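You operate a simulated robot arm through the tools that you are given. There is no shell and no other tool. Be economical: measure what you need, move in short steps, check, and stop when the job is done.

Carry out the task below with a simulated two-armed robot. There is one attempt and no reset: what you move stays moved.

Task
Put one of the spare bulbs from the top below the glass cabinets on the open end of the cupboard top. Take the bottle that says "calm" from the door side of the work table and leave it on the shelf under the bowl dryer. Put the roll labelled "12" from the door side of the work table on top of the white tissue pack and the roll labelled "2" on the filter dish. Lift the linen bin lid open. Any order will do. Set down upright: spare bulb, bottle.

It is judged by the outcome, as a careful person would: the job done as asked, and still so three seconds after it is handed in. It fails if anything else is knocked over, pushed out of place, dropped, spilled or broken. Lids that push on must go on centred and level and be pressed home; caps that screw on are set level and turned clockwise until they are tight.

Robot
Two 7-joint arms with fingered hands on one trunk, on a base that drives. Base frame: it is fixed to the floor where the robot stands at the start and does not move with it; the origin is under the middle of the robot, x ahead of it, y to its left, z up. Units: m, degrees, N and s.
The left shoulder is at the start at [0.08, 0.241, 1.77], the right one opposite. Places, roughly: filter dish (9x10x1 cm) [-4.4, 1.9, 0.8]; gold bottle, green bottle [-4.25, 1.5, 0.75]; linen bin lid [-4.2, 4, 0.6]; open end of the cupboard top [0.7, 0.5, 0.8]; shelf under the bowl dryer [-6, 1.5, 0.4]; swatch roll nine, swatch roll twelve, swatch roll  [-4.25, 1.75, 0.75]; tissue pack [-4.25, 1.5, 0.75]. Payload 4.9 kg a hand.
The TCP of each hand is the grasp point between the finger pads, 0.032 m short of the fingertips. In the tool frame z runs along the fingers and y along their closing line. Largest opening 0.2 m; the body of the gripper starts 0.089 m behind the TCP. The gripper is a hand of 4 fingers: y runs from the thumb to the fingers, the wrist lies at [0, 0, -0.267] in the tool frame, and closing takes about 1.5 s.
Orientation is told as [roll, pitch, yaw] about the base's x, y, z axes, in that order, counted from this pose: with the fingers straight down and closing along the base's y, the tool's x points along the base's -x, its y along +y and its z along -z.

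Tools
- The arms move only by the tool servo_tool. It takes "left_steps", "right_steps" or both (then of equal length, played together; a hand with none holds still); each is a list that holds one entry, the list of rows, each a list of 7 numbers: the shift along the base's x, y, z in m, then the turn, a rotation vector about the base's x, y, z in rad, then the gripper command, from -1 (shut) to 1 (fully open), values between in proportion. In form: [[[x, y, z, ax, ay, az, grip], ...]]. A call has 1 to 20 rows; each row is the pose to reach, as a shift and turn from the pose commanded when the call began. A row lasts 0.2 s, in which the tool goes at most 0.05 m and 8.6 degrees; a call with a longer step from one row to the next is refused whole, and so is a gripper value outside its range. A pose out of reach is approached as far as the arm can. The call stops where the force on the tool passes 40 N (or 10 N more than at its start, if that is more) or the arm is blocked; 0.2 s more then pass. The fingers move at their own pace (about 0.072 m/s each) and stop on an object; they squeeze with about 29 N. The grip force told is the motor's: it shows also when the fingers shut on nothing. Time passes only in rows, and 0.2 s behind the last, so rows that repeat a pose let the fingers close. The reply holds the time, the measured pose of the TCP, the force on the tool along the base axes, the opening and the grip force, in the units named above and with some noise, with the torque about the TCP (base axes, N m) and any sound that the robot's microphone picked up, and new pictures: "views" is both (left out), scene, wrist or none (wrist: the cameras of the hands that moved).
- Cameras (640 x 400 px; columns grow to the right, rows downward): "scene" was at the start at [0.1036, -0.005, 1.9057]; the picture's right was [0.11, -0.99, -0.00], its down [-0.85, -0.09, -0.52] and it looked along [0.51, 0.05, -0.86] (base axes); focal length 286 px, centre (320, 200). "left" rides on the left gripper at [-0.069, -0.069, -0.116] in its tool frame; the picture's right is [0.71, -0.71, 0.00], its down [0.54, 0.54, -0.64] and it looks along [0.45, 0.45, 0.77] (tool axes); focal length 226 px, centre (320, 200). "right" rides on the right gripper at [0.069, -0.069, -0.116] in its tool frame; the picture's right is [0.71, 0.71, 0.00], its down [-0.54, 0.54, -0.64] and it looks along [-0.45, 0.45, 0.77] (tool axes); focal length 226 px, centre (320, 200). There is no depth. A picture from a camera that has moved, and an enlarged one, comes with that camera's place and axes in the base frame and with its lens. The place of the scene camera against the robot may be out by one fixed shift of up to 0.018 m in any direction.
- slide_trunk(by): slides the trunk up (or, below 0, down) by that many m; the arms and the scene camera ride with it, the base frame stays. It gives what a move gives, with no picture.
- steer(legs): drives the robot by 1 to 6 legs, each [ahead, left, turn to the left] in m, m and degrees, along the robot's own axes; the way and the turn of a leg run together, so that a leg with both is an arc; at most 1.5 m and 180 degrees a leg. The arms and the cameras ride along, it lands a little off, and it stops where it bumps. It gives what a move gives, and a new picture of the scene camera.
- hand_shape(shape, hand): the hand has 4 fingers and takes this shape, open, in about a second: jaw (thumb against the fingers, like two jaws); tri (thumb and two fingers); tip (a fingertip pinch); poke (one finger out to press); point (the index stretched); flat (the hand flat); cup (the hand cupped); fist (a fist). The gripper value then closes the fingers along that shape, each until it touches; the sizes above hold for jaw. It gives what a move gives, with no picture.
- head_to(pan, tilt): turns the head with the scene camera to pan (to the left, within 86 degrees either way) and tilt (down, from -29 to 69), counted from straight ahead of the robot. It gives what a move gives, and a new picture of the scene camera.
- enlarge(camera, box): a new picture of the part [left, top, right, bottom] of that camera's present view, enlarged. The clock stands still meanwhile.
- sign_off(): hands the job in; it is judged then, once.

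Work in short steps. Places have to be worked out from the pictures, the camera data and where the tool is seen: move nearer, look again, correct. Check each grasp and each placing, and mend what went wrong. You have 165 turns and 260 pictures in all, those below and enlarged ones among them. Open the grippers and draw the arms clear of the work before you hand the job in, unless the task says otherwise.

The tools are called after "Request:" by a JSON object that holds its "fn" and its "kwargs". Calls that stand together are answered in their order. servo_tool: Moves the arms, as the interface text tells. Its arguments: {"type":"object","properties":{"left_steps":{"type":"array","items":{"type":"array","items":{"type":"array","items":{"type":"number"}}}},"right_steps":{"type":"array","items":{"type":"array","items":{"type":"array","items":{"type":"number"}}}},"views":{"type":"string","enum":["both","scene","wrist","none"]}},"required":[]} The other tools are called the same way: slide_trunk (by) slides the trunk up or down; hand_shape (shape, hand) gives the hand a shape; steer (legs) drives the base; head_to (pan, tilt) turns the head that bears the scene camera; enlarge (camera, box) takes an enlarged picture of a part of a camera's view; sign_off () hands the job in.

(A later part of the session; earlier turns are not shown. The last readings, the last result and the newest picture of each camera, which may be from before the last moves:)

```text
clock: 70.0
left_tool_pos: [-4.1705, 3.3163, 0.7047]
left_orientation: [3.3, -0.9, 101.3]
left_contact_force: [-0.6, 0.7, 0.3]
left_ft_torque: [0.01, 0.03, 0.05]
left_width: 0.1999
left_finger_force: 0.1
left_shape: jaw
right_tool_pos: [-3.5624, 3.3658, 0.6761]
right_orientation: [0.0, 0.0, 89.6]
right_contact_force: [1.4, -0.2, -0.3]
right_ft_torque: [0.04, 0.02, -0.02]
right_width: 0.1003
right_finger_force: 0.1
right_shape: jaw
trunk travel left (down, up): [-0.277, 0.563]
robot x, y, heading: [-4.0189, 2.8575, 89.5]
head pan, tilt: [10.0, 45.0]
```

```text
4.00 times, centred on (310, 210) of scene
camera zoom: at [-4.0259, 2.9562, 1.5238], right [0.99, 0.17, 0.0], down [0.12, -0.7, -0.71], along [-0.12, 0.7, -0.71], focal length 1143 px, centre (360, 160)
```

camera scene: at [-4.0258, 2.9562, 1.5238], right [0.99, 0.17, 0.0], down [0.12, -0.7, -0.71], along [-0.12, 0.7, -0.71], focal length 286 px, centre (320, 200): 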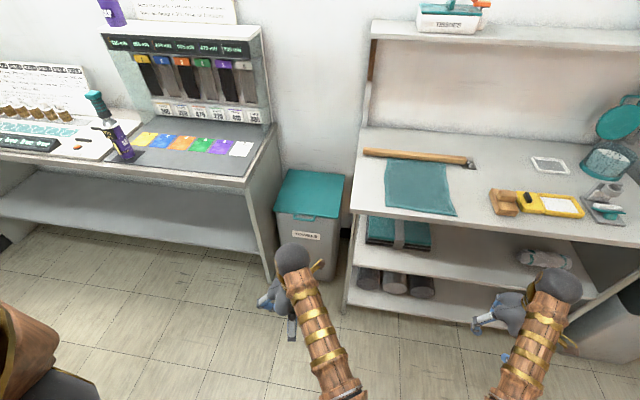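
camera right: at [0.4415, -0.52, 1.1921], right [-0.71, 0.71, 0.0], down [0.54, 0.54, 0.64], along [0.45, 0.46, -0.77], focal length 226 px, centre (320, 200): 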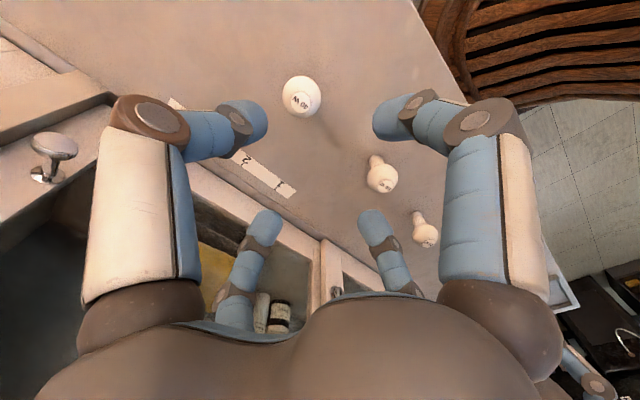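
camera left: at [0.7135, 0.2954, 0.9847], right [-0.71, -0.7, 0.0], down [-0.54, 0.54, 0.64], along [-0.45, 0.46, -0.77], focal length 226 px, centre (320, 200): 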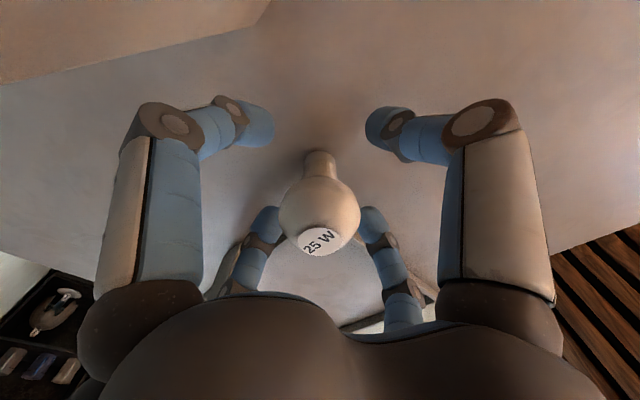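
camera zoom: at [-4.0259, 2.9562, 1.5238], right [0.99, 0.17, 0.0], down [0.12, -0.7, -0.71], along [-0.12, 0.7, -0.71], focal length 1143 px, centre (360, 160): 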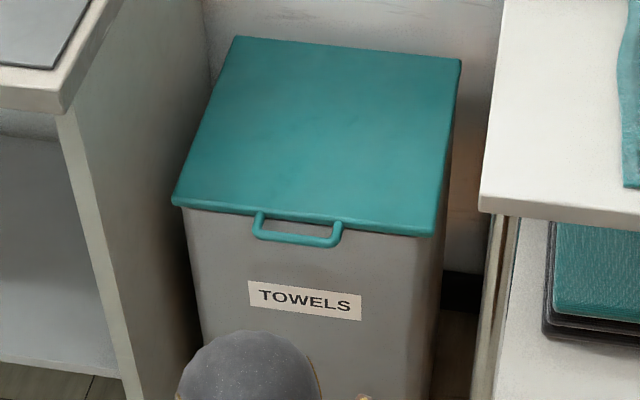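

The handle bar is triangulated at about [-4.232,3.765,0.567], lid edge y≈3.80, hinge about y≈4.10. I lower the trunk further, then swing the closed left hand to point forward below and before the handle.

Request:
{"fn": "slide_trunk", "kwargs": {"by": -0.2}}

Request:
{"fn": "servo_tool", "kwargs": {"left_steps": [[[-0.005, 0.028, 0.0, 0.1305, 0.0125, -0.0126, -1], [-0.01, 0.057, 0.0, 0.261, 0.0251, -0.0251, -1], [-0.015, 0.086, 0.0, 0.3915, 0.0376, -0.0377, -1], [-0.02, 0.115, 0.0, 0.522, 0.0502, -0.0502, -1], [-0.025, 0.143, 0.0, 0.6525, 0.0627, -0.0628, -1], [-0.03, 0.172, 0.0, 0.783, 0.0753, -0.0753, -1], [-0.035, 0.2, 0.0, 0.9135, 0.0878, -0.0879, -1], [-0.04, 0.229, 0.005, 1.044, 0.1004, -0.1005, -1], [-0.045, 0.258, 0.01, 1.1745, 0.113, -0.113, -1], [-0.05, 0.286, 0.015, 1.305, 0.1255, -0.1256, -1], [-0.055, 0.315, 0.02, 1.4355, 0.138, -0.138, -1], [-0.0615, 0.344, 0.03, 1.566, 0.1506, -0.1507, -1]]], "views": "both"}}

```text
clock: 72.1
left_tool_pos: [-4.1707, 3.3164, 0.5034]
left_orientation: [3.3, -0.9, 101.2]
left_contact_force: [0.9, -0.5, 0.6]
left_ft_torque: [0.01, -0.01, 0.01]
left_width: 0.1999
left_finger_force: 0.0
left_shape: jaw
right_tool_pos: [-3.5626, 3.3657, 0.4771]
right_orientation: [-0.1, 0.0, 89.6]
right_contact_force: [-0.5, -0.3, 0.2]
right_ft_torque: [0.0, -0.01, 0.01]
right_width: 0.1003
right_finger_force: 0.1
right_shape: jaw
trunk travel left (down, up): [-0.077, 0.763]
robot x, y, heading: [-4.021, 2.8594, 89.7]
head pan, tilt: [10.0, 45.0]
```

```text
clock: 74.7
left_tool_pos: [-4.2255, 3.658, 0.5306]
left_orientation: [-74.2, -89.1, 167.4]
left_contact_force: [1.5, 0.4, -0.9]
left_ft_torque: [-0.04, -0.05, 0.16]
left_width: 0.0002
left_finger_force: 29.0
left_shape: jaw
left hand out of reach, approached as far as the arm can: row 12
right_tool_pos: [-3.5628, 3.3661, 0.4787]
right_orientation: [-0.2, 0.0, 89.7]
right_contact_force: [-0.1, -0.3, 0.4]
right_ft_torque: [0.0, -0.02, 0.0]
right_width: 0.1003
right_finger_force: 0.0
right_shape: jaw
trunk travel left (down, up): [-0.077, 0.763]
robot x, y, heading: [-4.0154, 2.8597, 89.4]
head pan, tilt: [10.0, 45.0]
camera scene: at [-4.0293, 2.9573, 1.3238], right [0.99, 0.17, 0.0], down [0.12, -0.7, -0.71], along [-0.12, 0.7, -0.71], focal length 286 px, centre (320, 200)
camera left: at [-4.1523, 3.5461, 0.6009], right [0.72, 0.04, -0.7], down [-0.5, -0.67, -0.55], along [-0.49, 0.74, -0.46], focal length 226 px, centre (320, 200)
```

scene: 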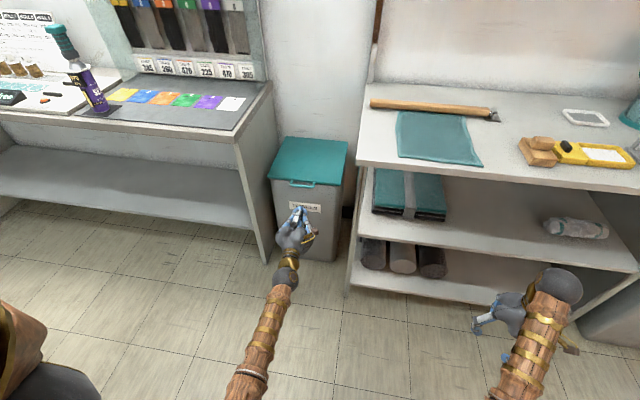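
left: 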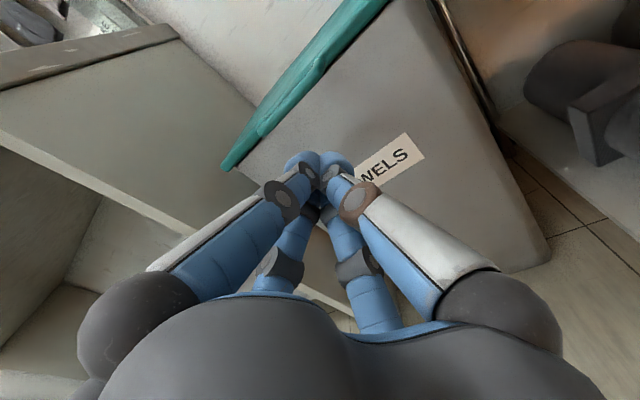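

The hand points at the bin under the handle, as intended. I advance until the tip is below the bar and look.

Request:
{"fn": "servo_tool", "kwargs": {"left_steps": [[[-0.003, 0.03, 0.0, 0, 0, 0, -1], [-0.005, 0.06, 0.0, 0, 0, 0, -1], [-0.006, 0.08, 0.0, 0, 0, 0, -1], [-0.006, 0.095, 0.0, 0, 0, 0, -1]]], "views": "both"}}

Request:
{"fn": "enlarge", "kwargs": {"camera": "scene", "box": [250, 120, 370, 270]}}

```text
clock: 75.3
left_tool_pos: [-4.0683, 3.6655, 0.5138]
left_orientation: [-75.2, -88.3, 156.6]
left_contact_force: [-8.0, -7.0, 1.8]
left_ft_torque: [-0.07, -0.09, -0.57]
left_width: 0.0
left_finger_force: 29.4
left_shape: jaw
right_tool_pos: [-3.5635, 3.3655, 0.477]
right_orientation: [0.0, -0.1, 89.8]
right_contact_force: [0.5, -0.1, -0.1]
right_ft_torque: [0.01, -0.06, 0.04]
right_width: 0.1003
right_finger_force: 0.1
right_shape: jaw
trunk travel left (down, up): [-0.077, 0.763]
robot x, y, heading: [-4.0184, 2.8602, 89.6]
head pan, tilt: [10.0, 45.0]
stopped in row 2 (left hand): the force on the tool passed its limit (the readings are from after the stop); the commanded pose is now the measured one
camera scene: at [-4.0274, 2.9555, 1.3239], right [0.99, 0.17, 0.0], down [0.12, -0.7, -0.71], along [-0.12, 0.7, -0.71], focal length 286 px, centre (320, 200)
camera left: at [-4.02, 3.5415, 0.5855], right [0.72, -0.12, -0.69], down [-0.62, -0.56, -0.55], along [-0.32, 0.82, -0.47], focal length 226 px, centre (320, 200)
```

scene: 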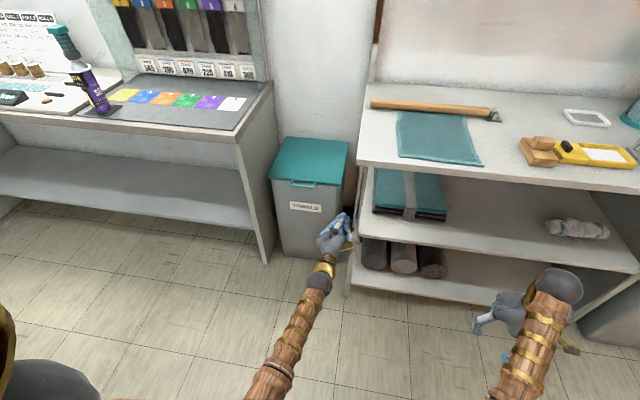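
left: 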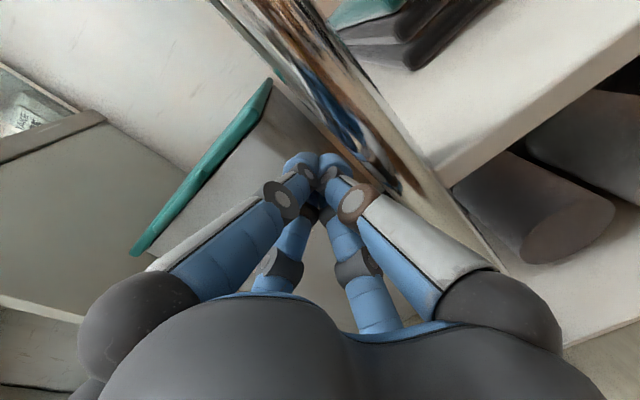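

```text
2.67 times, centred on (310, 195) of scene
camera zoom: at [-4.0274, 2.9555, 1.3239], right [0.99, 0.17, 0.0], down [0.12, -0.7, -0.71], along [-0.12, 0.7, -0.71], focal length 762 px, centre (347, 213)
```

zoom: 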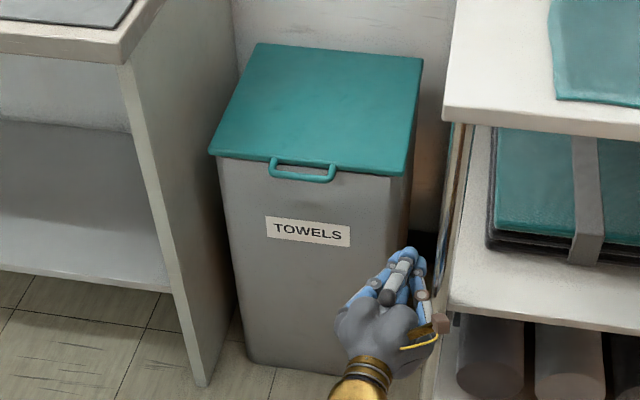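

The arm slipped sideways near a joint limit and touched the shelf leg; nothing seems displaced. I back the base off to free the hand.

Request:
{"fn": "steer", "kwargs": {"legs": [[-0.2, 0, 0]]}}

Request:
{"fn": "servo_tool", "kwargs": {"left_steps": [[[-0.03, -0.01, 0.0, 0, 0, -0.04, -1], [-0.07, -0.03, 0.0, 0, 0, -0.08, -1], [-0.11, -0.05, 0.0, 0, 0, -0.12, -1], [-0.15, -0.06, 0.0, 0, 0, -0.16, -1], [-0.16, -0.06, 0.01, 0, 0, -0.17, -1]]], "views": "both"}}

```text
clock: 76.9
left_tool_pos: [-4.0662, 3.4656, 0.5155]
left_orientation: [-76.6, -88.2, 157.8]
left_contact_force: [0.9, -0.5, -0.1]
left_ft_torque: [-0.05, -0.01, -0.01]
left_width: 0.0
left_finger_force: 29.1
left_shape: jaw
right_tool_pos: [-3.5642, 3.1655, 0.4767]
right_orientation: [0.0, 0.1, 89.7]
right_contact_force: [0.2, 0.1, 0.2]
right_ft_torque: [0.04, -0.01, 0.04]
right_width: 0.1003
right_finger_force: 0.1
right_shape: jaw
trunk travel left (down, up): [-0.077, 0.763]
robot x, y, heading: [-4.0179, 2.6576, 89.7]
head pan, tilt: [10.0, 45.0]
camera scene: at [-4.0272, 2.7544, 1.324], right [0.99, 0.17, 0.0], down [0.12, -0.7, -0.71], along [-0.12, 0.7, -0.71], focal length 286 px, centre (320, 200)
```

scene: 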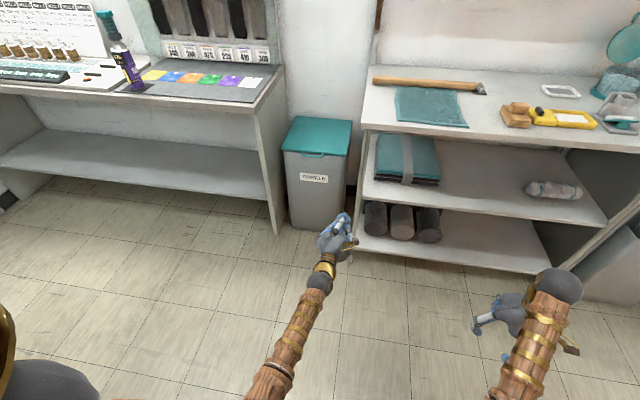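

```text
clock: 78.1
left_tool_pos: [-4.2281, 3.4056, 0.5229]
left_orientation: [-74.9, -88.0, 146.4]
left_contact_force: [-0.5, 0.1, 0.0]
left_ft_torque: [0.04, 0.01, 0.03]
left_width: 0.0001
left_finger_force: 29.3
left_shape: jaw
right_tool_pos: [-3.5635, 3.1652, 0.4766]
right_orientation: [-0.1, 0.0, 89.6]
right_contact_force: [-0.6, -1.5, 1.1]
right_ft_torque: [0.01, -0.03, -0.02]
right_width: 0.1003
right_finger_force: 0.1
right_shape: jaw
trunk travel left (down, up): [-0.077, 0.763]
robot x, y, heading: [-4.0167, 2.6588, 89.6]
head pan, tilt: [10.0, 45.0]
camera scene: at [-4.0276, 2.7554, 1.3238], right [0.99, 0.17, 0.0], down [0.12, -0.7, -0.71], along [-0.12, 0.7, -0.71], focal length 286 px, centre (320, 200)
camera left: at [-4.2011, 3.2755, 0.5949], right [0.69, -0.24, -0.68], down [-0.7, -0.45, -0.55], along [-0.17, 0.86, -0.48], focal length 226 px, centre (320, 200)
```

scene: 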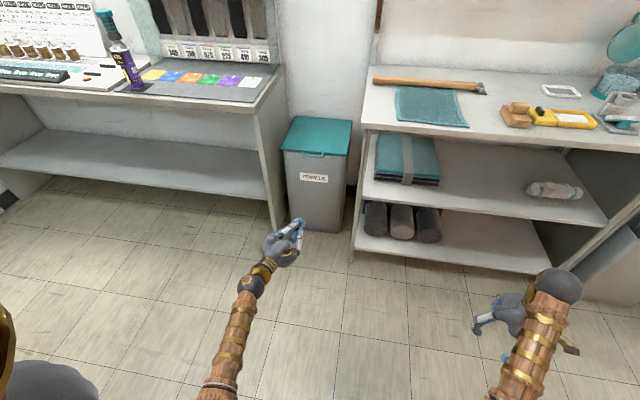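
left: 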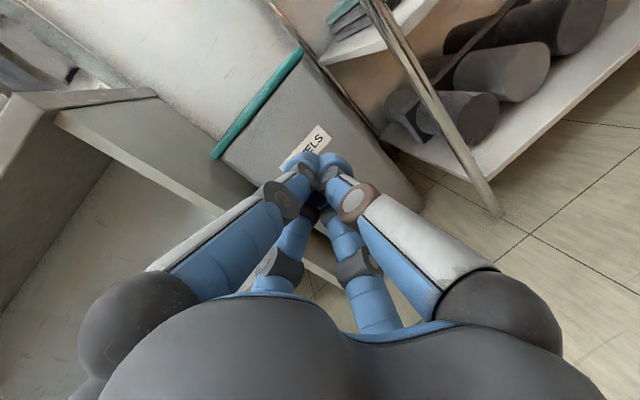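

I turned the wrist the wrong way; it now points about 20° to the right. I rotate it back straight.

Request:
{"fn": "servo_tool", "kwargs": {"left_steps": [[[0, 0, 0.0, 0, 0, 0.12, -1], [0, 0, 0.0, 0, 0, 0.24, -1], [0, 0, 0, 0, 0, 0.36, -1], [0, 0, 0.0, 0, 0, 0.36, -1]]], "views": "both"}}

```text
clock: 79.3
left_tool_pos: [-4.1141, 3.385, 0.5198]
left_orientation: [-70.3, -88.2, 151.0]
left_contact_force: [-0.6, 0.5, 0.0]
left_ft_torque: [0.0, 0.0, -0.12]
left_width: 0.0
left_finger_force: 29.1
left_shape: jaw
left hand out of reach, approached as far as the arm can: row 3, 4
right_tool_pos: [-3.5649, 3.1678, 0.4777]
right_orientation: [0.0, 0.0, 89.6]
right_contact_force: [0.4, 0.1, -1.0]
right_ft_torque: [0.0, -0.03, 0.01]
right_width: 0.1002
right_finger_force: 0.0
right_shape: jaw
trunk travel left (down, up): [-0.077, 0.763]
robot x, y, heading: [-4.0196, 2.6557, 90.0]
head pan, tilt: [10.0, 45.0]
stopped in row 4 (left hand): the arm was blocked; the commanded pose is now the measured one
camera scene: at [-4.0289, 2.7561, 1.3238], right [0.99, 0.17, 0.0], down [0.12, -0.7, -0.71], along [-0.12, 0.7, -0.71], focal length 286 px, centre (320, 200)
camera left: at [-4.067, 3.2616, 0.5912], right [0.72, -0.12, -0.69], down [-0.62, -0.56, -0.55], along [-0.31, 0.82, -0.48], focal length 226 px, centre (320, 200)
```

scene: 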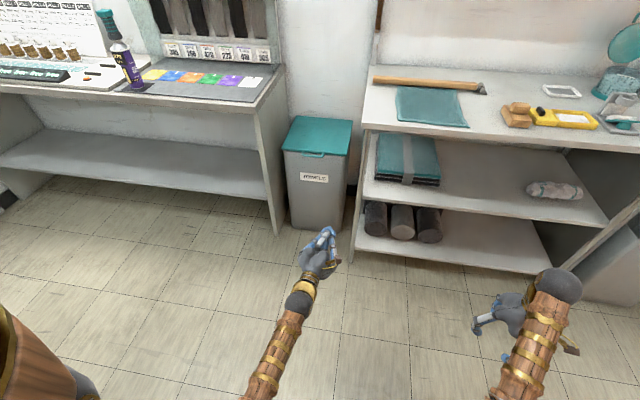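
left: 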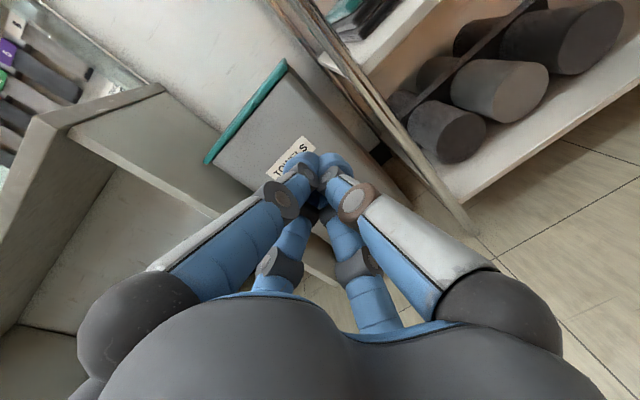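

The wrist is limited there, but a 10° slant is fine: I will use the base and trunk for the motion instead. First I retract the right hand so it clears the shelf, and shift the base left and forward.

Request:
{"fn": "servo_tool", "kwargs": {"right_steps": [[[0.02, -0.04, 0.0, 0, 0, 0, 0], [0.04, -0.08, 0.0, 0, 0, 0, 0], [0.06, -0.12, 0.0, 0, 0, 0, 0], [0.08, -0.16, 0.0, 0, 0, 0, 0], [0.1, -0.2, 0.0, 0, 0, 0, 0], [0.1, -0.24, 0.0, 0, 0, 0, 0]]], "views": "none"}}

Request:
{"fn": "steer", "kwargs": {"legs": [[0.0, 0.123, 0], [0.25, 0, 0]]}}

Request:
{"fn": "enlarge", "kwargs": {"camera": "left", "box": [0, 0, 640, 400]}}

```text
clock: 80.7
left_tool_pos: [-4.1159, 3.386, 0.5201]
left_orientation: [-72.2, -88.2, 153.0]
left_contact_force: [-1.2, -0.5, 0.9]
left_ft_torque: [0.0, -0.01, 0.01]
left_width: 0.0
left_finger_force: 29.1
left_shape: jaw
right_tool_pos: [-3.4646, 2.9252, 0.4777]
right_orientation: [0.0, 0.0, 89.8]
right_contact_force: [-1.0, 0.6, 0.1]
right_ft_torque: [0.04, 0.0, -0.04]
right_width: 0.1002
right_finger_force: 0.1
right_shape: jaw
trunk travel left (down, up): [-0.077, 0.763]
robot x, y, heading: [-4.0191, 2.655, 89.7]
head pan, tilt: [10.0, 45.0]
```

```text
clock: 83.4
left_tool_pos: [-4.2366, 3.6388, 0.5194]
left_orientation: [-69.3, -88.3, 150.1]
left_contact_force: [0.3, -0.5, -0.8]
left_ft_torque: [0.0, -0.01, 0.0]
left_width: 0.0001
left_finger_force: 29.0
left_shape: jaw
right_tool_pos: [-3.5856, 3.1776, 0.4763]
right_orientation: [0.1, 0.1, 89.6]
right_contact_force: [0.0, -0.2, -0.5]
right_ft_torque: [-0.04, 0.0, -0.01]
right_width: 0.1001
right_finger_force: 0.0
right_shape: jaw
trunk travel left (down, up): [-0.077, 0.763]
robot x, y, heading: [-4.1369, 2.9102, 89.8]
head pan, tilt: [10.0, 45.0]
camera scene: at [-4.1486, 3.0089, 1.3237], right [0.99, 0.17, 0.0], down [0.12, -0.7, -0.71], along [-0.12, 0.7, -0.71], focal length 286 px, centre (320, 200)
```

scene: 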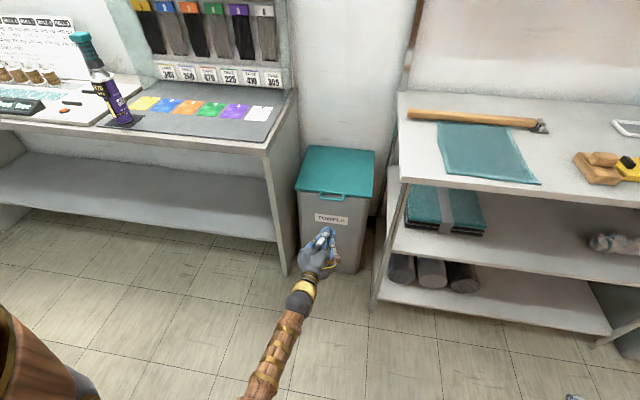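

```text
1.00 times, centred on (320, 200) of left
camera zoom: at [-4.1886, 3.5145, 0.5913], right [0.72, -0.12, -0.69], down [-0.62, -0.56, -0.55], along [-0.31, 0.82, -0.48], focal length 226 px, centre (320, 200)
```

zoom: 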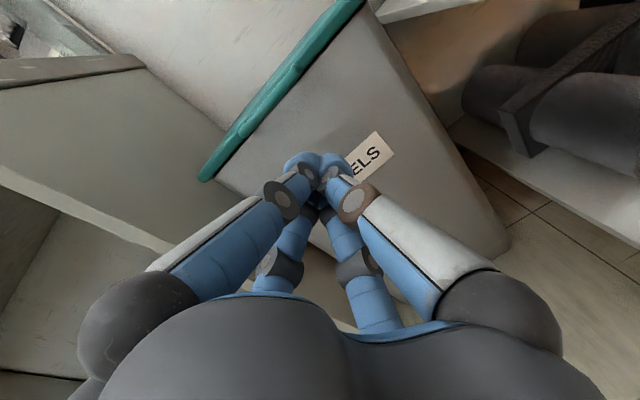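

The geometry agrees (handle expected and seen near (275,103)). I drive 0.11 m forward so the fingertips sit under the bar.

Request:
{"fn": "steer", "kwargs": {"legs": [[0.112, 0, 0]]}}

Request:
{"fn": "enlarge", "kwargs": {"camera": "scene", "box": [270, 120, 400, 270]}}

Request:
{"fn": "enlarge", "kwargs": {"camera": "left", "box": [160, 0, 480, 200]}}

```text
clock: 84.6
left_tool_pos: [-4.236, 3.7521, 0.519]
left_orientation: [-68.5, -88.3, 149.4]
left_contact_force: [-0.2, 0.0, -0.7]
left_ft_torque: [0.04, 0.01, -0.01]
left_width: 0.0
left_finger_force: 29.5
left_shape: jaw
right_tool_pos: [-3.5862, 3.2909, 0.4756]
right_orientation: [0.0, 0.1, 89.8]
right_contact_force: [0.0, -0.4, 0.0]
right_ft_torque: [-0.06, 0.0, -0.04]
right_width: 0.1002
right_finger_force: 0.1
right_shape: jaw
trunk travel left (down, up): [-0.077, 0.763]
robot x, y, heading: [-4.1384, 3.0239, 89.6]
head pan, tilt: [10.0, 45.0]
camera scene: at [-4.1482, 3.122, 1.3237], right [0.99, 0.17, 0.0], down [0.12, -0.7, -0.71], along [-0.12, 0.7, -0.71], focal length 286 px, centre (320, 200)
```

scene: 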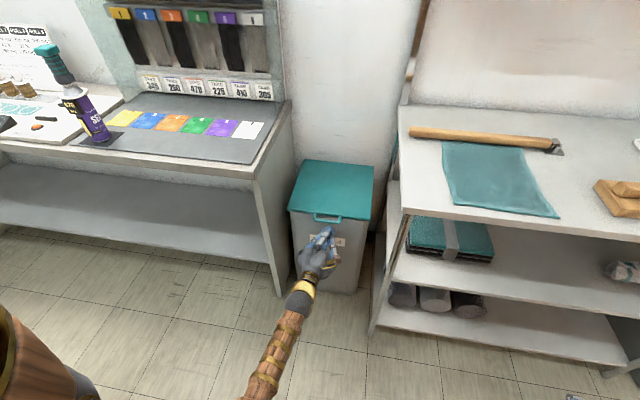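

```text
2.67 times, centred on (335, 195) of scene
camera zoom: at [-4.1482, 3.122, 1.3237], right [0.99, 0.17, 0.0], down [0.12, -0.7, -0.71], along [-0.12, 0.7, -0.71], focal length 762 px, centre (280, 213)
```

zoom: 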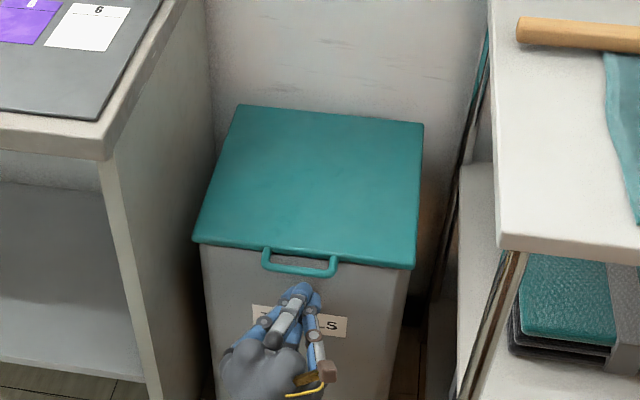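

```text
2.00 times, centred on (320, 100) of left
camera zoom: at [-4.1884, 3.6273, 0.591], right [0.72, -0.12, -0.69], down [-0.62, -0.56, -0.55], along [-0.31, 0.82, -0.48], focal length 452 px, centre (320, 400)
```

zoom: 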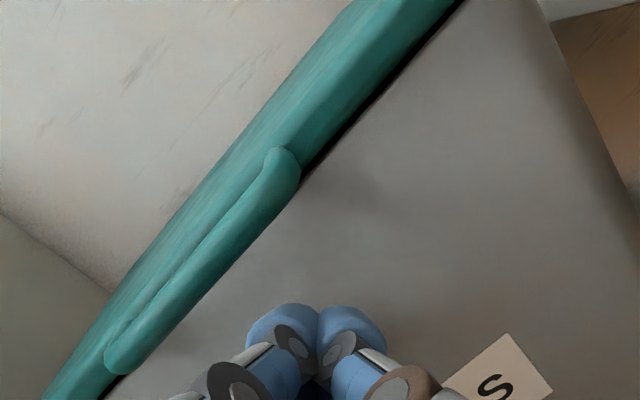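

The bar now measures at about y=3.79, z=0.57, with my fingertips at y≈3.783. I go forward 0.028 more and raise the trunk to make contact.

Request:
{"fn": "steer", "kwargs": {"legs": [[0.028, 0, 0]]}}

Request:
{"fn": "slide_trunk", "kwargs": {"by": 0.06}}

Request:
{"fn": "enlarge", "kwargs": {"camera": "scene", "box": [270, 120, 400, 270]}}

Request:
{"fn": "enlarge", "kwargs": {"camera": "left", "box": [0, 0, 640, 400]}}

```text
clock: 85.5
left_tool_pos: [-4.2371, 3.7728, 0.5202]
left_orientation: [-77.4, -88.2, 158.4]
left_contact_force: [0.1, -0.9, 0.6]
left_ft_torque: [0.01, -0.02, 0.05]
left_width: 0.0
left_finger_force: 29.5
left_shape: jaw
right_tool_pos: [-3.5856, 3.3151, 0.4763]
right_orientation: [0.0, 0.0, 89.8]
right_contact_force: [-0.1, -0.7, 0.3]
right_ft_torque: [-0.01, 0.0, 0.04]
right_width: 0.1003
right_finger_force: 0.0
right_shape: jaw
trunk travel left (down, up): [-0.077, 0.763]
robot x, y, heading: [-4.1384, 3.043, 89.9]
head pan, tilt: [10.0, 45.0]
stopped in leg 1: the force on the tool passed its limit (the readings are from after the stop); the commanded pose is now the measured one
camera scene: at [-4.1482, 3.144, 1.3238], right [0.99, 0.17, 0.0], down [0.12, -0.7, -0.71], along [-0.12, 0.7, -0.71], focal length 286 px, centre (320, 200)
```

scene: 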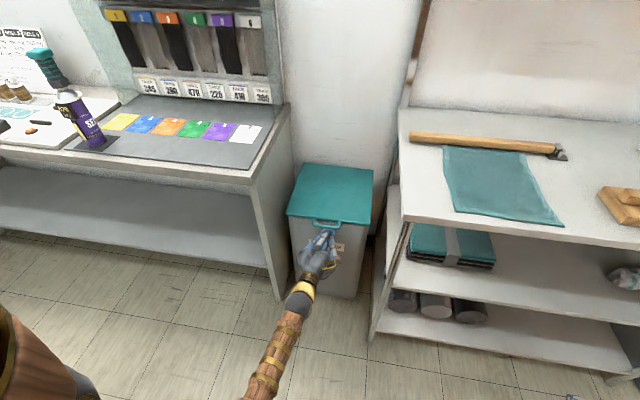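

```text
clock: 86.5
left_tool_pos: [-4.2376, 3.774, 0.5799]
left_orientation: [-78.3, -88.3, 159.3]
left_contact_force: [0.3, 0.6, 0.0]
left_ft_torque: [-0.01, 0.01, 0.04]
left_width: 0.0
left_finger_force: 28.7
left_shape: jaw
right_tool_pos: [-3.5853, 3.3151, 0.5367]
right_orientation: [-0.1, 0.0, 89.8]
right_contact_force: [0.4, -0.7, 0.0]
right_ft_torque: [0.02, -0.02, 0.0]
right_width: 0.1004
right_finger_force: 0.0
right_shape: jaw
trunk travel left (down, up): [-0.137, 0.703]
robot x, y, heading: [-4.1391, 3.0454, 90.0]
head pan, tilt: [10.0, 45.0]
```

```text
2.67 times, centred on (335, 195) of scene
camera zoom: at [-4.1481, 3.1445, 1.3838], right [0.99, 0.17, 0.0], down [0.12, -0.7, -0.71], along [-0.12, 0.7, -0.71], focal length 762 px, centre (280, 213)
```

zoom: 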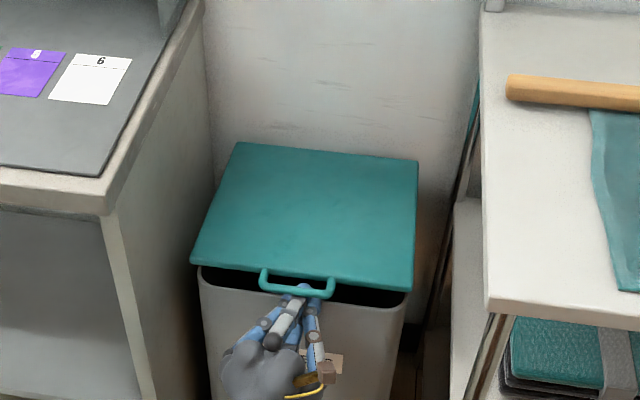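

```text
1.00 times, centred on (320, 200) of left
camera zoom: at [-4.1891, 3.6488, 0.6516], right [0.72, -0.12, -0.69], down [-0.62, -0.56, -0.55], along [-0.32, 0.82, -0.47], focal length 226 px, centre (320, 200)
```

zoom: 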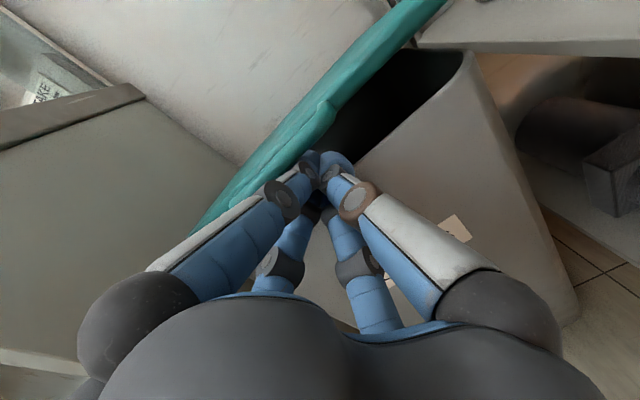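

The lid is lifting. I raise the trunk further and then push forward under the lid.

Request:
{"fn": "slide_trunk", "kwargs": {"by": 0.06}}

Request:
{"fn": "steer", "kwargs": {"legs": [[0.06, 0, 0]]}}

Request:
{"fn": "slide_trunk", "kwargs": {"by": 0.08}}

Request:
{"fn": "enlarge", "kwargs": {"camera": "scene", "box": [160, 100, 480, 300]}}

```text
clock: 87.5
left_tool_pos: [-4.2363, 3.7737, 0.6399]
left_orientation: [-78.5, -88.2, 159.4]
left_contact_force: [0.4, -0.8, 0.4]
left_ft_torque: [-0.02, 0.02, -0.02]
left_width: 0.0001
left_finger_force: 28.8
left_shape: jaw
right_tool_pos: [-3.5856, 3.3149, 0.5977]
right_orientation: [0.1, 0.0, 89.8]
right_contact_force: [0.1, 0.2, 0.3]
right_ft_torque: [-0.02, -0.01, 0.01]
right_width: 0.1004
right_finger_force: 0.1
right_shape: jaw
trunk travel left (down, up): [-0.197, 0.643]
robot x, y, heading: [-4.1374, 3.0451, 89.7]
head pan, tilt: [10.0, 45.0]
```

```text
clock: 88.5
left_tool_pos: [-4.2376, 3.8344, 0.6395]
left_orientation: [-76.0, -88.2, 157.1]
left_contact_force: [-0.3, -0.4, -0.6]
left_ft_torque: [-0.01, 0.02, -0.01]
left_width: 0.0001
left_finger_force: 29.1
left_shape: jaw
right_tool_pos: [-3.5859, 3.3755, 0.5964]
right_orientation: [0.0, 0.1, 89.7]
right_contact_force: [0.0, 0.7, 0.5]
right_ft_torque: [-0.03, 0.06, 0.04]
right_width: 0.1001
right_finger_force: 0.1
right_shape: jaw
trunk travel left (down, up): [-0.197, 0.643]
robot x, y, heading: [-4.1388, 3.104, 90.0]
head pan, tilt: [10.0, 45.0]
camera scene: at [-4.1481, 3.2058, 1.4437], right [0.99, 0.17, 0.0], down [0.12, -0.7, -0.71], along [-0.12, 0.7, -0.71], focal length 286 px, centre (320, 200)
```

scene: 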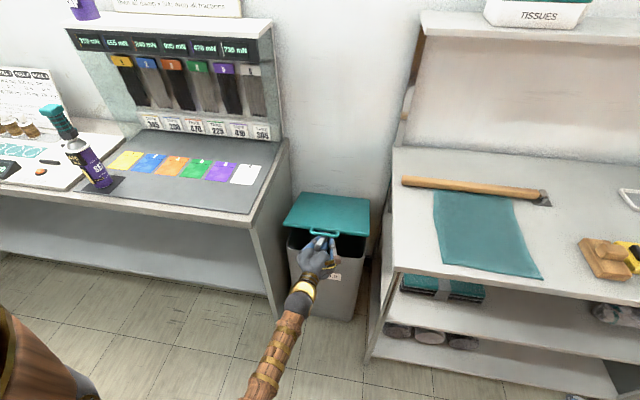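

```text
clock: 89.7
left_tool_pos: [-4.2368, 3.8338, 0.7214]
left_orientation: [-80.5, -88.3, 161.6]
left_contact_force: [-0.9, 0.1, 0.3]
left_ft_torque: [-0.01, -0.02, 0.01]
left_width: 0.0
left_finger_force: 29.1
left_shape: jaw
right_tool_pos: [-3.585, 3.3755, 0.6763]
right_orientation: [0.1, 0.0, 89.7]
right_contact_force: [0.1, 0.2, -0.7]
right_ft_torque: [0.02, -0.01, 0.02]
right_width: 0.1004
right_finger_force: 0.1
right_shape: jaw
trunk travel left (down, up): [-0.277, 0.563]
robot x, y, heading: [-4.1399, 3.1067, 89.7]
head pan, tilt: [10.0, 45.0]
```

```text
2.00 times, centred on (320, 200) of scene
camera zoom: at [-4.148, 3.2038, 1.5238], right [0.99, 0.17, 0.0], down [0.12, -0.7, -0.71], along [-0.12, 0.7, -0.71], focal length 572 px, centre (320, 200)
```

zoom: 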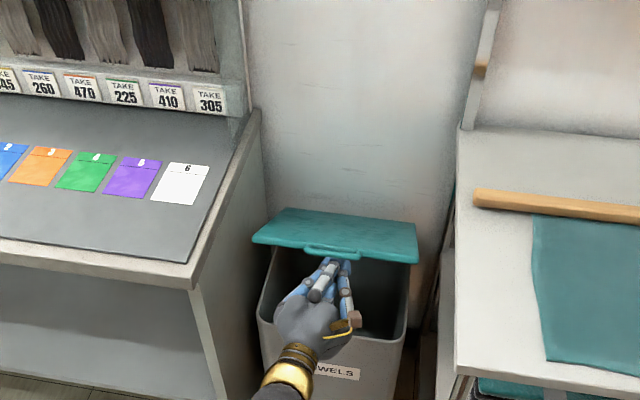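

The lid is about 35° open. The base is getting near the tables, so I try the arm itself for the next bit (up and in), and draw the right hand back.

Request:
{"fn": "servo_tool", "kwargs": {"left_steps": [[[0, 0.01, 0.02, 0, 0, 0, -1], [0, 0.02, 0.04, 0, 0, 0, -1], [0, 0.035, 0.06, 0, 0, 0, -1]]], "right_steps": [[[0.02, -0.04, 0, 0, 0, 0, 0], [0.03, -0.08, 0.0, 0, 0, 0, 0], [0.04, -0.11, 0.0, 0, 0, 0, 0]]], "views": "scene"}}

```text
clock: 90.5
left_tool_pos: [-4.2371, 3.8684, 0.7806]
left_orientation: [-79.6, -88.3, 160.7]
left_contact_force: [0.3, 0.1, 0.5]
left_ft_torque: [0.0, -0.01, 0.06]
left_width: 0.0
left_finger_force: 29.0
left_shape: jaw
right_tool_pos: [-3.5453, 3.2668, 0.6763]
right_orientation: [0.0, 0.0, 89.9]
right_contact_force: [1.3, 0.6, -0.6]
right_ft_torque: [0.01, 0.0, 0.0]
right_width: 0.1002
right_finger_force: 0.1
right_shape: jaw
trunk travel left (down, up): [-0.277, 0.563]
robot x, y, heading: [-4.1393, 3.1059, 89.8]
head pan, tilt: [10.0, 45.0]
camera scene: at [-4.1472, 3.2035, 1.5239], right [0.99, 0.17, 0.0], down [0.12, -0.7, -0.71], along [-0.12, 0.7, -0.71], focal length 286 px, centre (320, 200)
```

scene: 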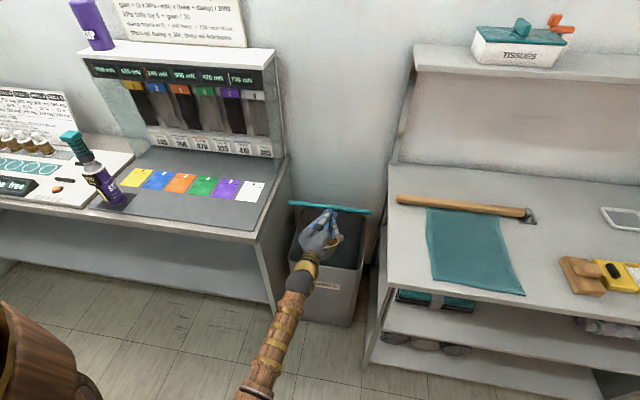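

The arm follows well and the lid is past 45°. I continue up and inwards in small steps.

Request:
{"fn": "servo_tool", "kwargs": {"left_steps": [[[0, 0.02, 0.025, 0, 0, 0, -1], [0, 0.04, 0.045, 0, 0, 0, -1], [0, 0.065, 0.055, 0, 0, 0, -1], [0, 0.09, 0.06, 0, 0, 0, -1], [0, 0.115, 0.06, 0, 0, 0, -1]]], "views": "both"}}

```text
clock: 91.2
left_tool_pos: [-4.0413, 3.8389, 0.8046]
left_orientation: [-39.9, -86.8, 104.9]
left_contact_force: [-2.4, 2.2, -6.1]
left_ft_torque: [0.57, -0.03, -0.09]
left_width: 0.0
left_finger_force: 28.5
left_shape: jaw
right_tool_pos: [-3.545, 3.2658, 0.6759]
right_orientation: [0.0, 0.2, 89.9]
right_contact_force: [-0.2, 0.0, -0.3]
right_ft_torque: [0.04, 0.02, 0.01]
right_width: 0.1003
right_finger_force: 0.0
right_shape: jaw
trunk travel left (down, up): [-0.277, 0.563]
robot x, y, heading: [-4.1391, 3.1052, 89.9]
head pan, tilt: [10.0, 45.0]
stopped in row 3 (left hand): the force on the tool passed its limit (the readings are from after the stop); the commanded pose is now the measured one
camera scene: at [-4.1474, 3.2044, 1.5237], right [0.99, 0.17, 0.0], down [0.12, -0.7, -0.71], along [-0.12, 0.7, -0.71], focal length 286 px, centre (320, 200)
camera left: at [-4.0295, 3.7084, 0.8805], right [0.65, -0.34, -0.68], down [-0.76, -0.38, -0.53], along [-0.08, 0.86, -0.5], focal length 226 px, centre (320, 200)
```

scene: 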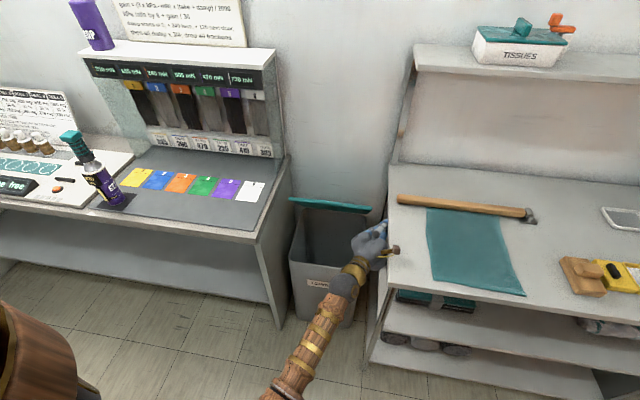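
left: 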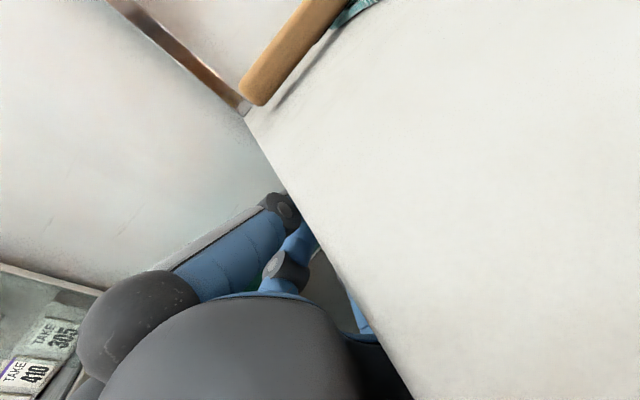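

The lid stays by itself at about 45–50°, but the horizontal hand hit its limit again and swung under the table edge. I back the base out, then take a 45°-down hand pose which reaches farther.

Request:
{"fn": "steer", "kwargs": {"legs": [[-0.2, 0, 0]]}}

Request:
{"fn": "servo_tool", "kwargs": {"left_steps": [[[-0.03, 0, 0.01, -0.1, 0, 0, -1], [-0.06, 0, 0.02, -0.2, 0, 0.05, -1], [-0.09, 0, 0.03, -0.3, 0, 0.1, -1], [-0.12, 0, 0.04, -0.4, 0, 0.15, -1], [-0.15, 0, 0.05, -0.5, 0, 0.2, -1], [-0.17, 0, 0.06, -0.6, 0, 0.25, -1], [-0.19, 0, 0.07, -0.7, 0, 0.3, -1], [-0.2, 0, 0.08, -0.8, 0, 0.35, -1]]], "views": "both"}}

```text
clock: 92.3
left_tool_pos: [-4.0556, 3.7646, 0.8081]
left_orientation: [-44.1, -87.2, 110.1]
left_contact_force: [-7.3, 7.9, -3.5]
left_ft_torque: [0.34, 0.05, -0.56]
left_width: 0.0002
left_finger_force: 28.9
left_shape: jaw
right_tool_pos: [-3.5456, 3.1865, 0.6772]
right_orientation: [-0.2, -0.1, 89.9]
right_contact_force: [-0.3, -1.5, -0.5]
right_ft_torque: [0.03, 0.02, 0.0]
right_width: 0.1004
right_finger_force: 0.0
right_shape: jaw
trunk travel left (down, up): [-0.277, 0.563]
robot x, y, heading: [-4.1381, 3.0276, 89.8]
head pan, tilt: [10.0, 45.0]
stopped in leg 1: the force on the tool passed its limit (the readings are from after the stop); the commanded pose is now the measured one
camera scene: at [-4.1484, 3.122, 1.5242], right [0.98, 0.17, 0.0], down [0.12, -0.69, -0.71], along [-0.12, 0.7, -0.71], focal length 286 px, centre (320, 200)
```

scene: 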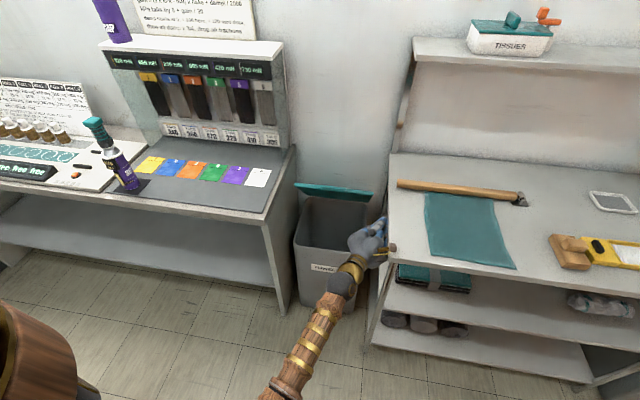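

```text
clock: 94.1
left_tool_pos: [-4.2519, 3.7642, 0.8854]
left_orientation: [-15.0, -41.8, 102.8]
left_contact_force: [0.8, 0.4, 0.2]
left_ft_torque: [-0.01, -0.01, 0.0]
left_width: 0.0004
left_finger_force: 28.6
left_shape: jaw
right_tool_pos: [-3.5451, 3.1878, 0.6765]
right_orientation: [0.0, 0.0, 90.0]
right_contact_force: [-0.2, -0.4, -0.1]
right_ft_torque: [-0.03, 0.03, 0.01]
right_width: 0.1004
right_finger_force: 0.2
right_shape: jaw
trunk travel left (down, up): [-0.277, 0.563]
robot x, y, heading: [-4.1402, 3.0287, 90.0]
head pan, tilt: [10.0, 45.0]
camera scene: at [-4.1477, 3.1262, 1.5237], right [0.98, 0.17, 0.0], down [0.12, -0.7, -0.71], along [-0.12, 0.7, -0.71], focal length 286 px, centre (320, 200)
camera left: at [-4.2089, 3.7381, 1.0289], right [0.81, -0.48, -0.33], down [-0.51, -0.86, 0.0], along [-0.29, 0.17, -0.94], focal length 226 px, centre (320, 200)
```

scene: 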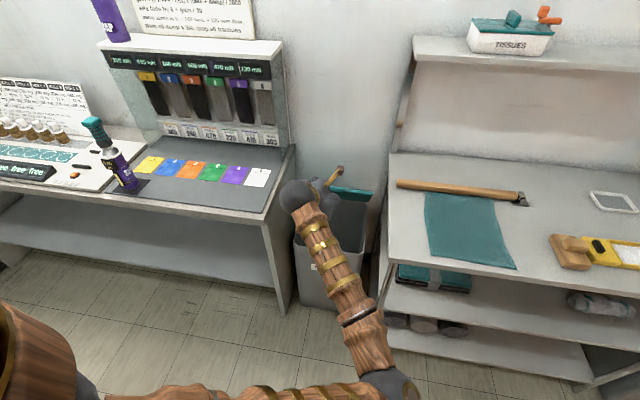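
left: 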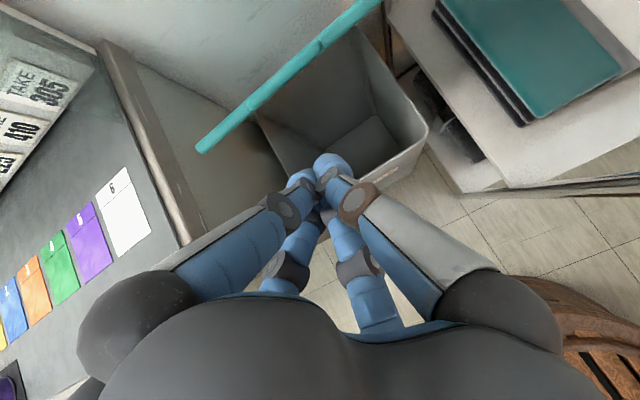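

The lid rests at about 50° by itself. I lower the hand in front of its upper edge, then drive the base forward to push it.

Request:
{"fn": "servo_tool", "kwargs": {"left_steps": [[[0, 0, -0.03, 0, 0, 0, -1], [0.005, 0.0, -0.06, 0, 0, 0, -1], [0.01, 0.0, -0.08, 0, 0, 0, -1]]], "views": "none"}}

Request:
{"fn": "steer", "kwargs": {"legs": [[0.18, 0, 0]]}}

Request:
{"fn": "servo_tool", "kwargs": {"left_steps": [[[0, 0.03, 0.0, 0, 0, 0, -1], [0, 0.06, 0.0, 0, 0, 0, -1], [0, 0.09, 0.0, 0, 0, 0, -1]]], "views": "both"}}

```text
clock: 94.9
left_tool_pos: [-4.2404, 3.766, 0.806]
left_orientation: [-15.1, -41.8, 102.7]
left_contact_force: [-0.6, 0.4, 0.4]
left_ft_torque: [0.01, 0.01, -0.01]
left_width: 0.0
left_finger_force: 28.7
left_shape: jaw
right_tool_pos: [-3.5468, 3.1889, 0.6759]
right_orientation: [0.0, 0.0, 89.9]
right_contact_force: [-0.6, -0.2, 0.5]
right_ft_torque: [-0.02, 0.01, -0.01]
right_width: 0.1003
right_finger_force: 0.0
right_shape: jaw
trunk travel left (down, up): [-0.277, 0.563]
robot x, y, heading: [-4.1427, 3.0242, 89.8]
head pan, tilt: [10.0, 45.0]
```

```text
clock: 96.4
left_tool_pos: [-4.2417, 3.9452, 0.8064]
left_orientation: [-15.1, -41.8, 102.8]
left_contact_force: [-1.3, 0.1, -0.5]
left_ft_torque: [-0.01, 0.01, 0.0]
left_width: 0.0002
left_finger_force: 28.9
left_shape: jaw
right_tool_pos: [-3.5463, 3.3692, 0.675]
right_orientation: [0.1, 0.1, 89.8]
right_contact_force: [-0.8, 1.2, 0.7]
right_ft_torque: [-0.01, 0.03, 0.04]
right_width: 0.1002
right_finger_force: 0.1
right_shape: jaw
trunk travel left (down, up): [-0.277, 0.563]
robot x, y, heading: [-4.1393, 3.2069, 89.8]
head pan, tilt: [10.0, 45.0]
camera scene: at [-4.1483, 3.3069, 1.5238], right [0.98, 0.17, 0.0], down [0.12, -0.7, -0.71], along [-0.12, 0.7, -0.71], focal length 286 px, centre (320, 200)
```

scene: 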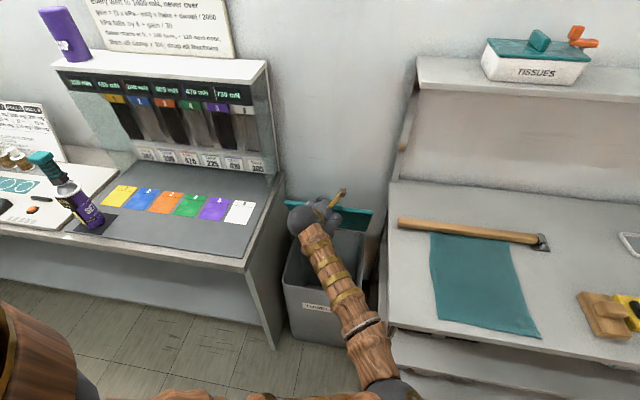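

```text
clock: 97.2
left_tool_pos: [-4.2351, 3.9727, 0.7982]
left_orientation: [-15.0, -41.9, 102.7]
left_contact_force: [0.1, 0.0, 0.4]
left_ft_torque: [-0.01, 0.0, 0.0]
left_width: 0.0002
left_finger_force: 29.1
left_shape: jaw
left hand out of reach, approached as far as the arm can: row 1, 2, 3
right_tool_pos: [-3.5457, 3.3687, 0.6753]
right_orientation: [0.0, 0.1, 89.8]
right_contact_force: [0.4, 0.2, 0.1]
right_ft_torque: [0.01, 0.0, 0.01]
right_width: 0.1
right_finger_force: 0.1
right_shape: jaw
trunk travel left (down, up): [-0.277, 0.563]
robot x, y, heading: [-4.1384, 3.2064, 89.9]
head pan, tilt: [10.0, 45.0]
camera scene: at [-4.1476, 3.3058, 1.5239], right [0.98, 0.17, 0.0], down [0.12, -0.7, -0.71], along [-0.12, 0.7, -0.71], focal length 286 px, centre (320, 200)
camera left: at [-4.1926, 3.9468, 0.9404], right [0.81, -0.48, -0.33], down [-0.51, -0.86, 0.0], along [-0.29, 0.17, -0.94], focal length 226 px, centre (320, 200)
```

scene: 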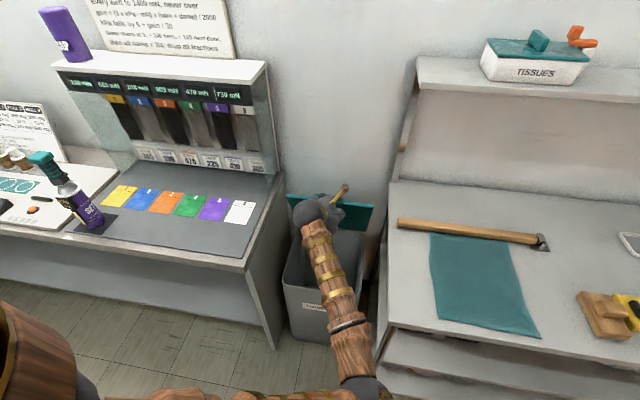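
left: 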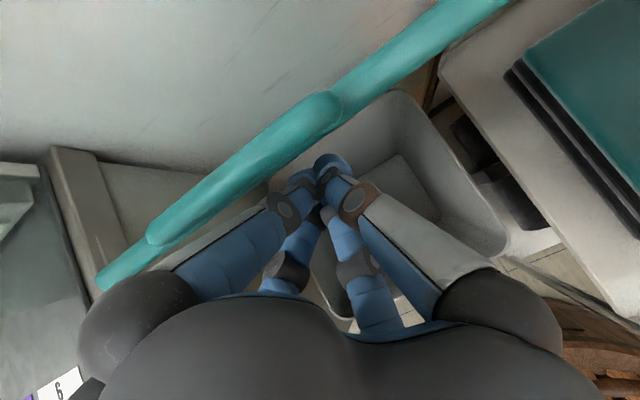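

The lid is now at roughly 70°. I push on by driving the base another 0.1 m.

Request:
{"fn": "steer", "kwargs": {"legs": [[0.1, 0, 0]]}}

Request:
{"fn": "enlarge", "kwargs": {"camera": "left", "box": [0, 0, 640, 400]}}

```text
clock: 98.4
left_tool_pos: [-4.2354, 4.0632, 0.7944]
left_orientation: [-14.8, -41.2, 102.4]
left_contact_force: [-0.3, 1.1, -0.3]
left_ft_torque: [0.02, 0.0, -0.01]
left_width: 0.0
left_finger_force: 28.6
left_shape: jaw
right_tool_pos: [-3.545, 3.4611, 0.6771]
right_orientation: [-0.2, 0.1, 90.0]
right_contact_force: [-0.5, 0.1, -0.6]
right_ft_torque: [-0.03, 0.02, 0.03]
right_width: 0.1
right_finger_force: 0.0
right_shape: jaw
trunk travel left (down, up): [-0.277, 0.563]
robot x, y, heading: [-4.1357, 3.3002, 90.2]
head pan, tilt: [10.0, 45.0]
stopped in leg 1: the force on the tool passed its limit (the readings are from after the stop); the commanded pose is now the measured one
camera scene: at [-4.1481, 3.3992, 1.5237], right [0.98, 0.17, 0.0], down [0.12, -0.7, -0.71], along [-0.12, 0.7, -0.71], focal length 286 px, centre (320, 200)
```

scene: 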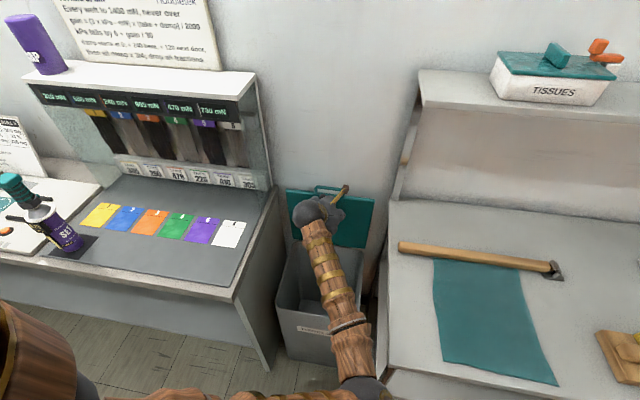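

```text
1.00 times, centred on (320, 200) of left
camera zoom: at [-4.1924, 4.0382, 0.9372], right [0.81, -0.49, -0.33], down [-0.52, -0.86, 0.01], along [-0.28, 0.16, -0.94], focal length 226 px, centre (320, 200)
```

zoom: 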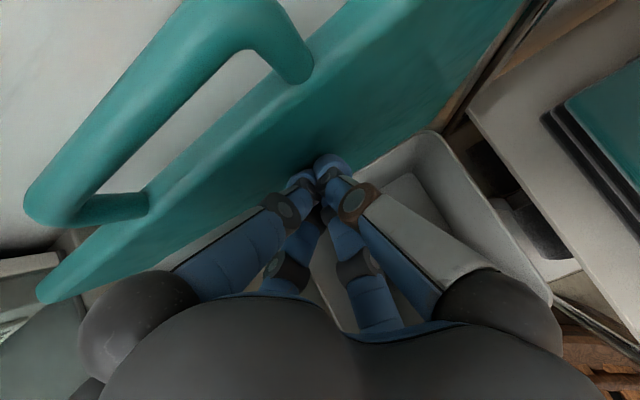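

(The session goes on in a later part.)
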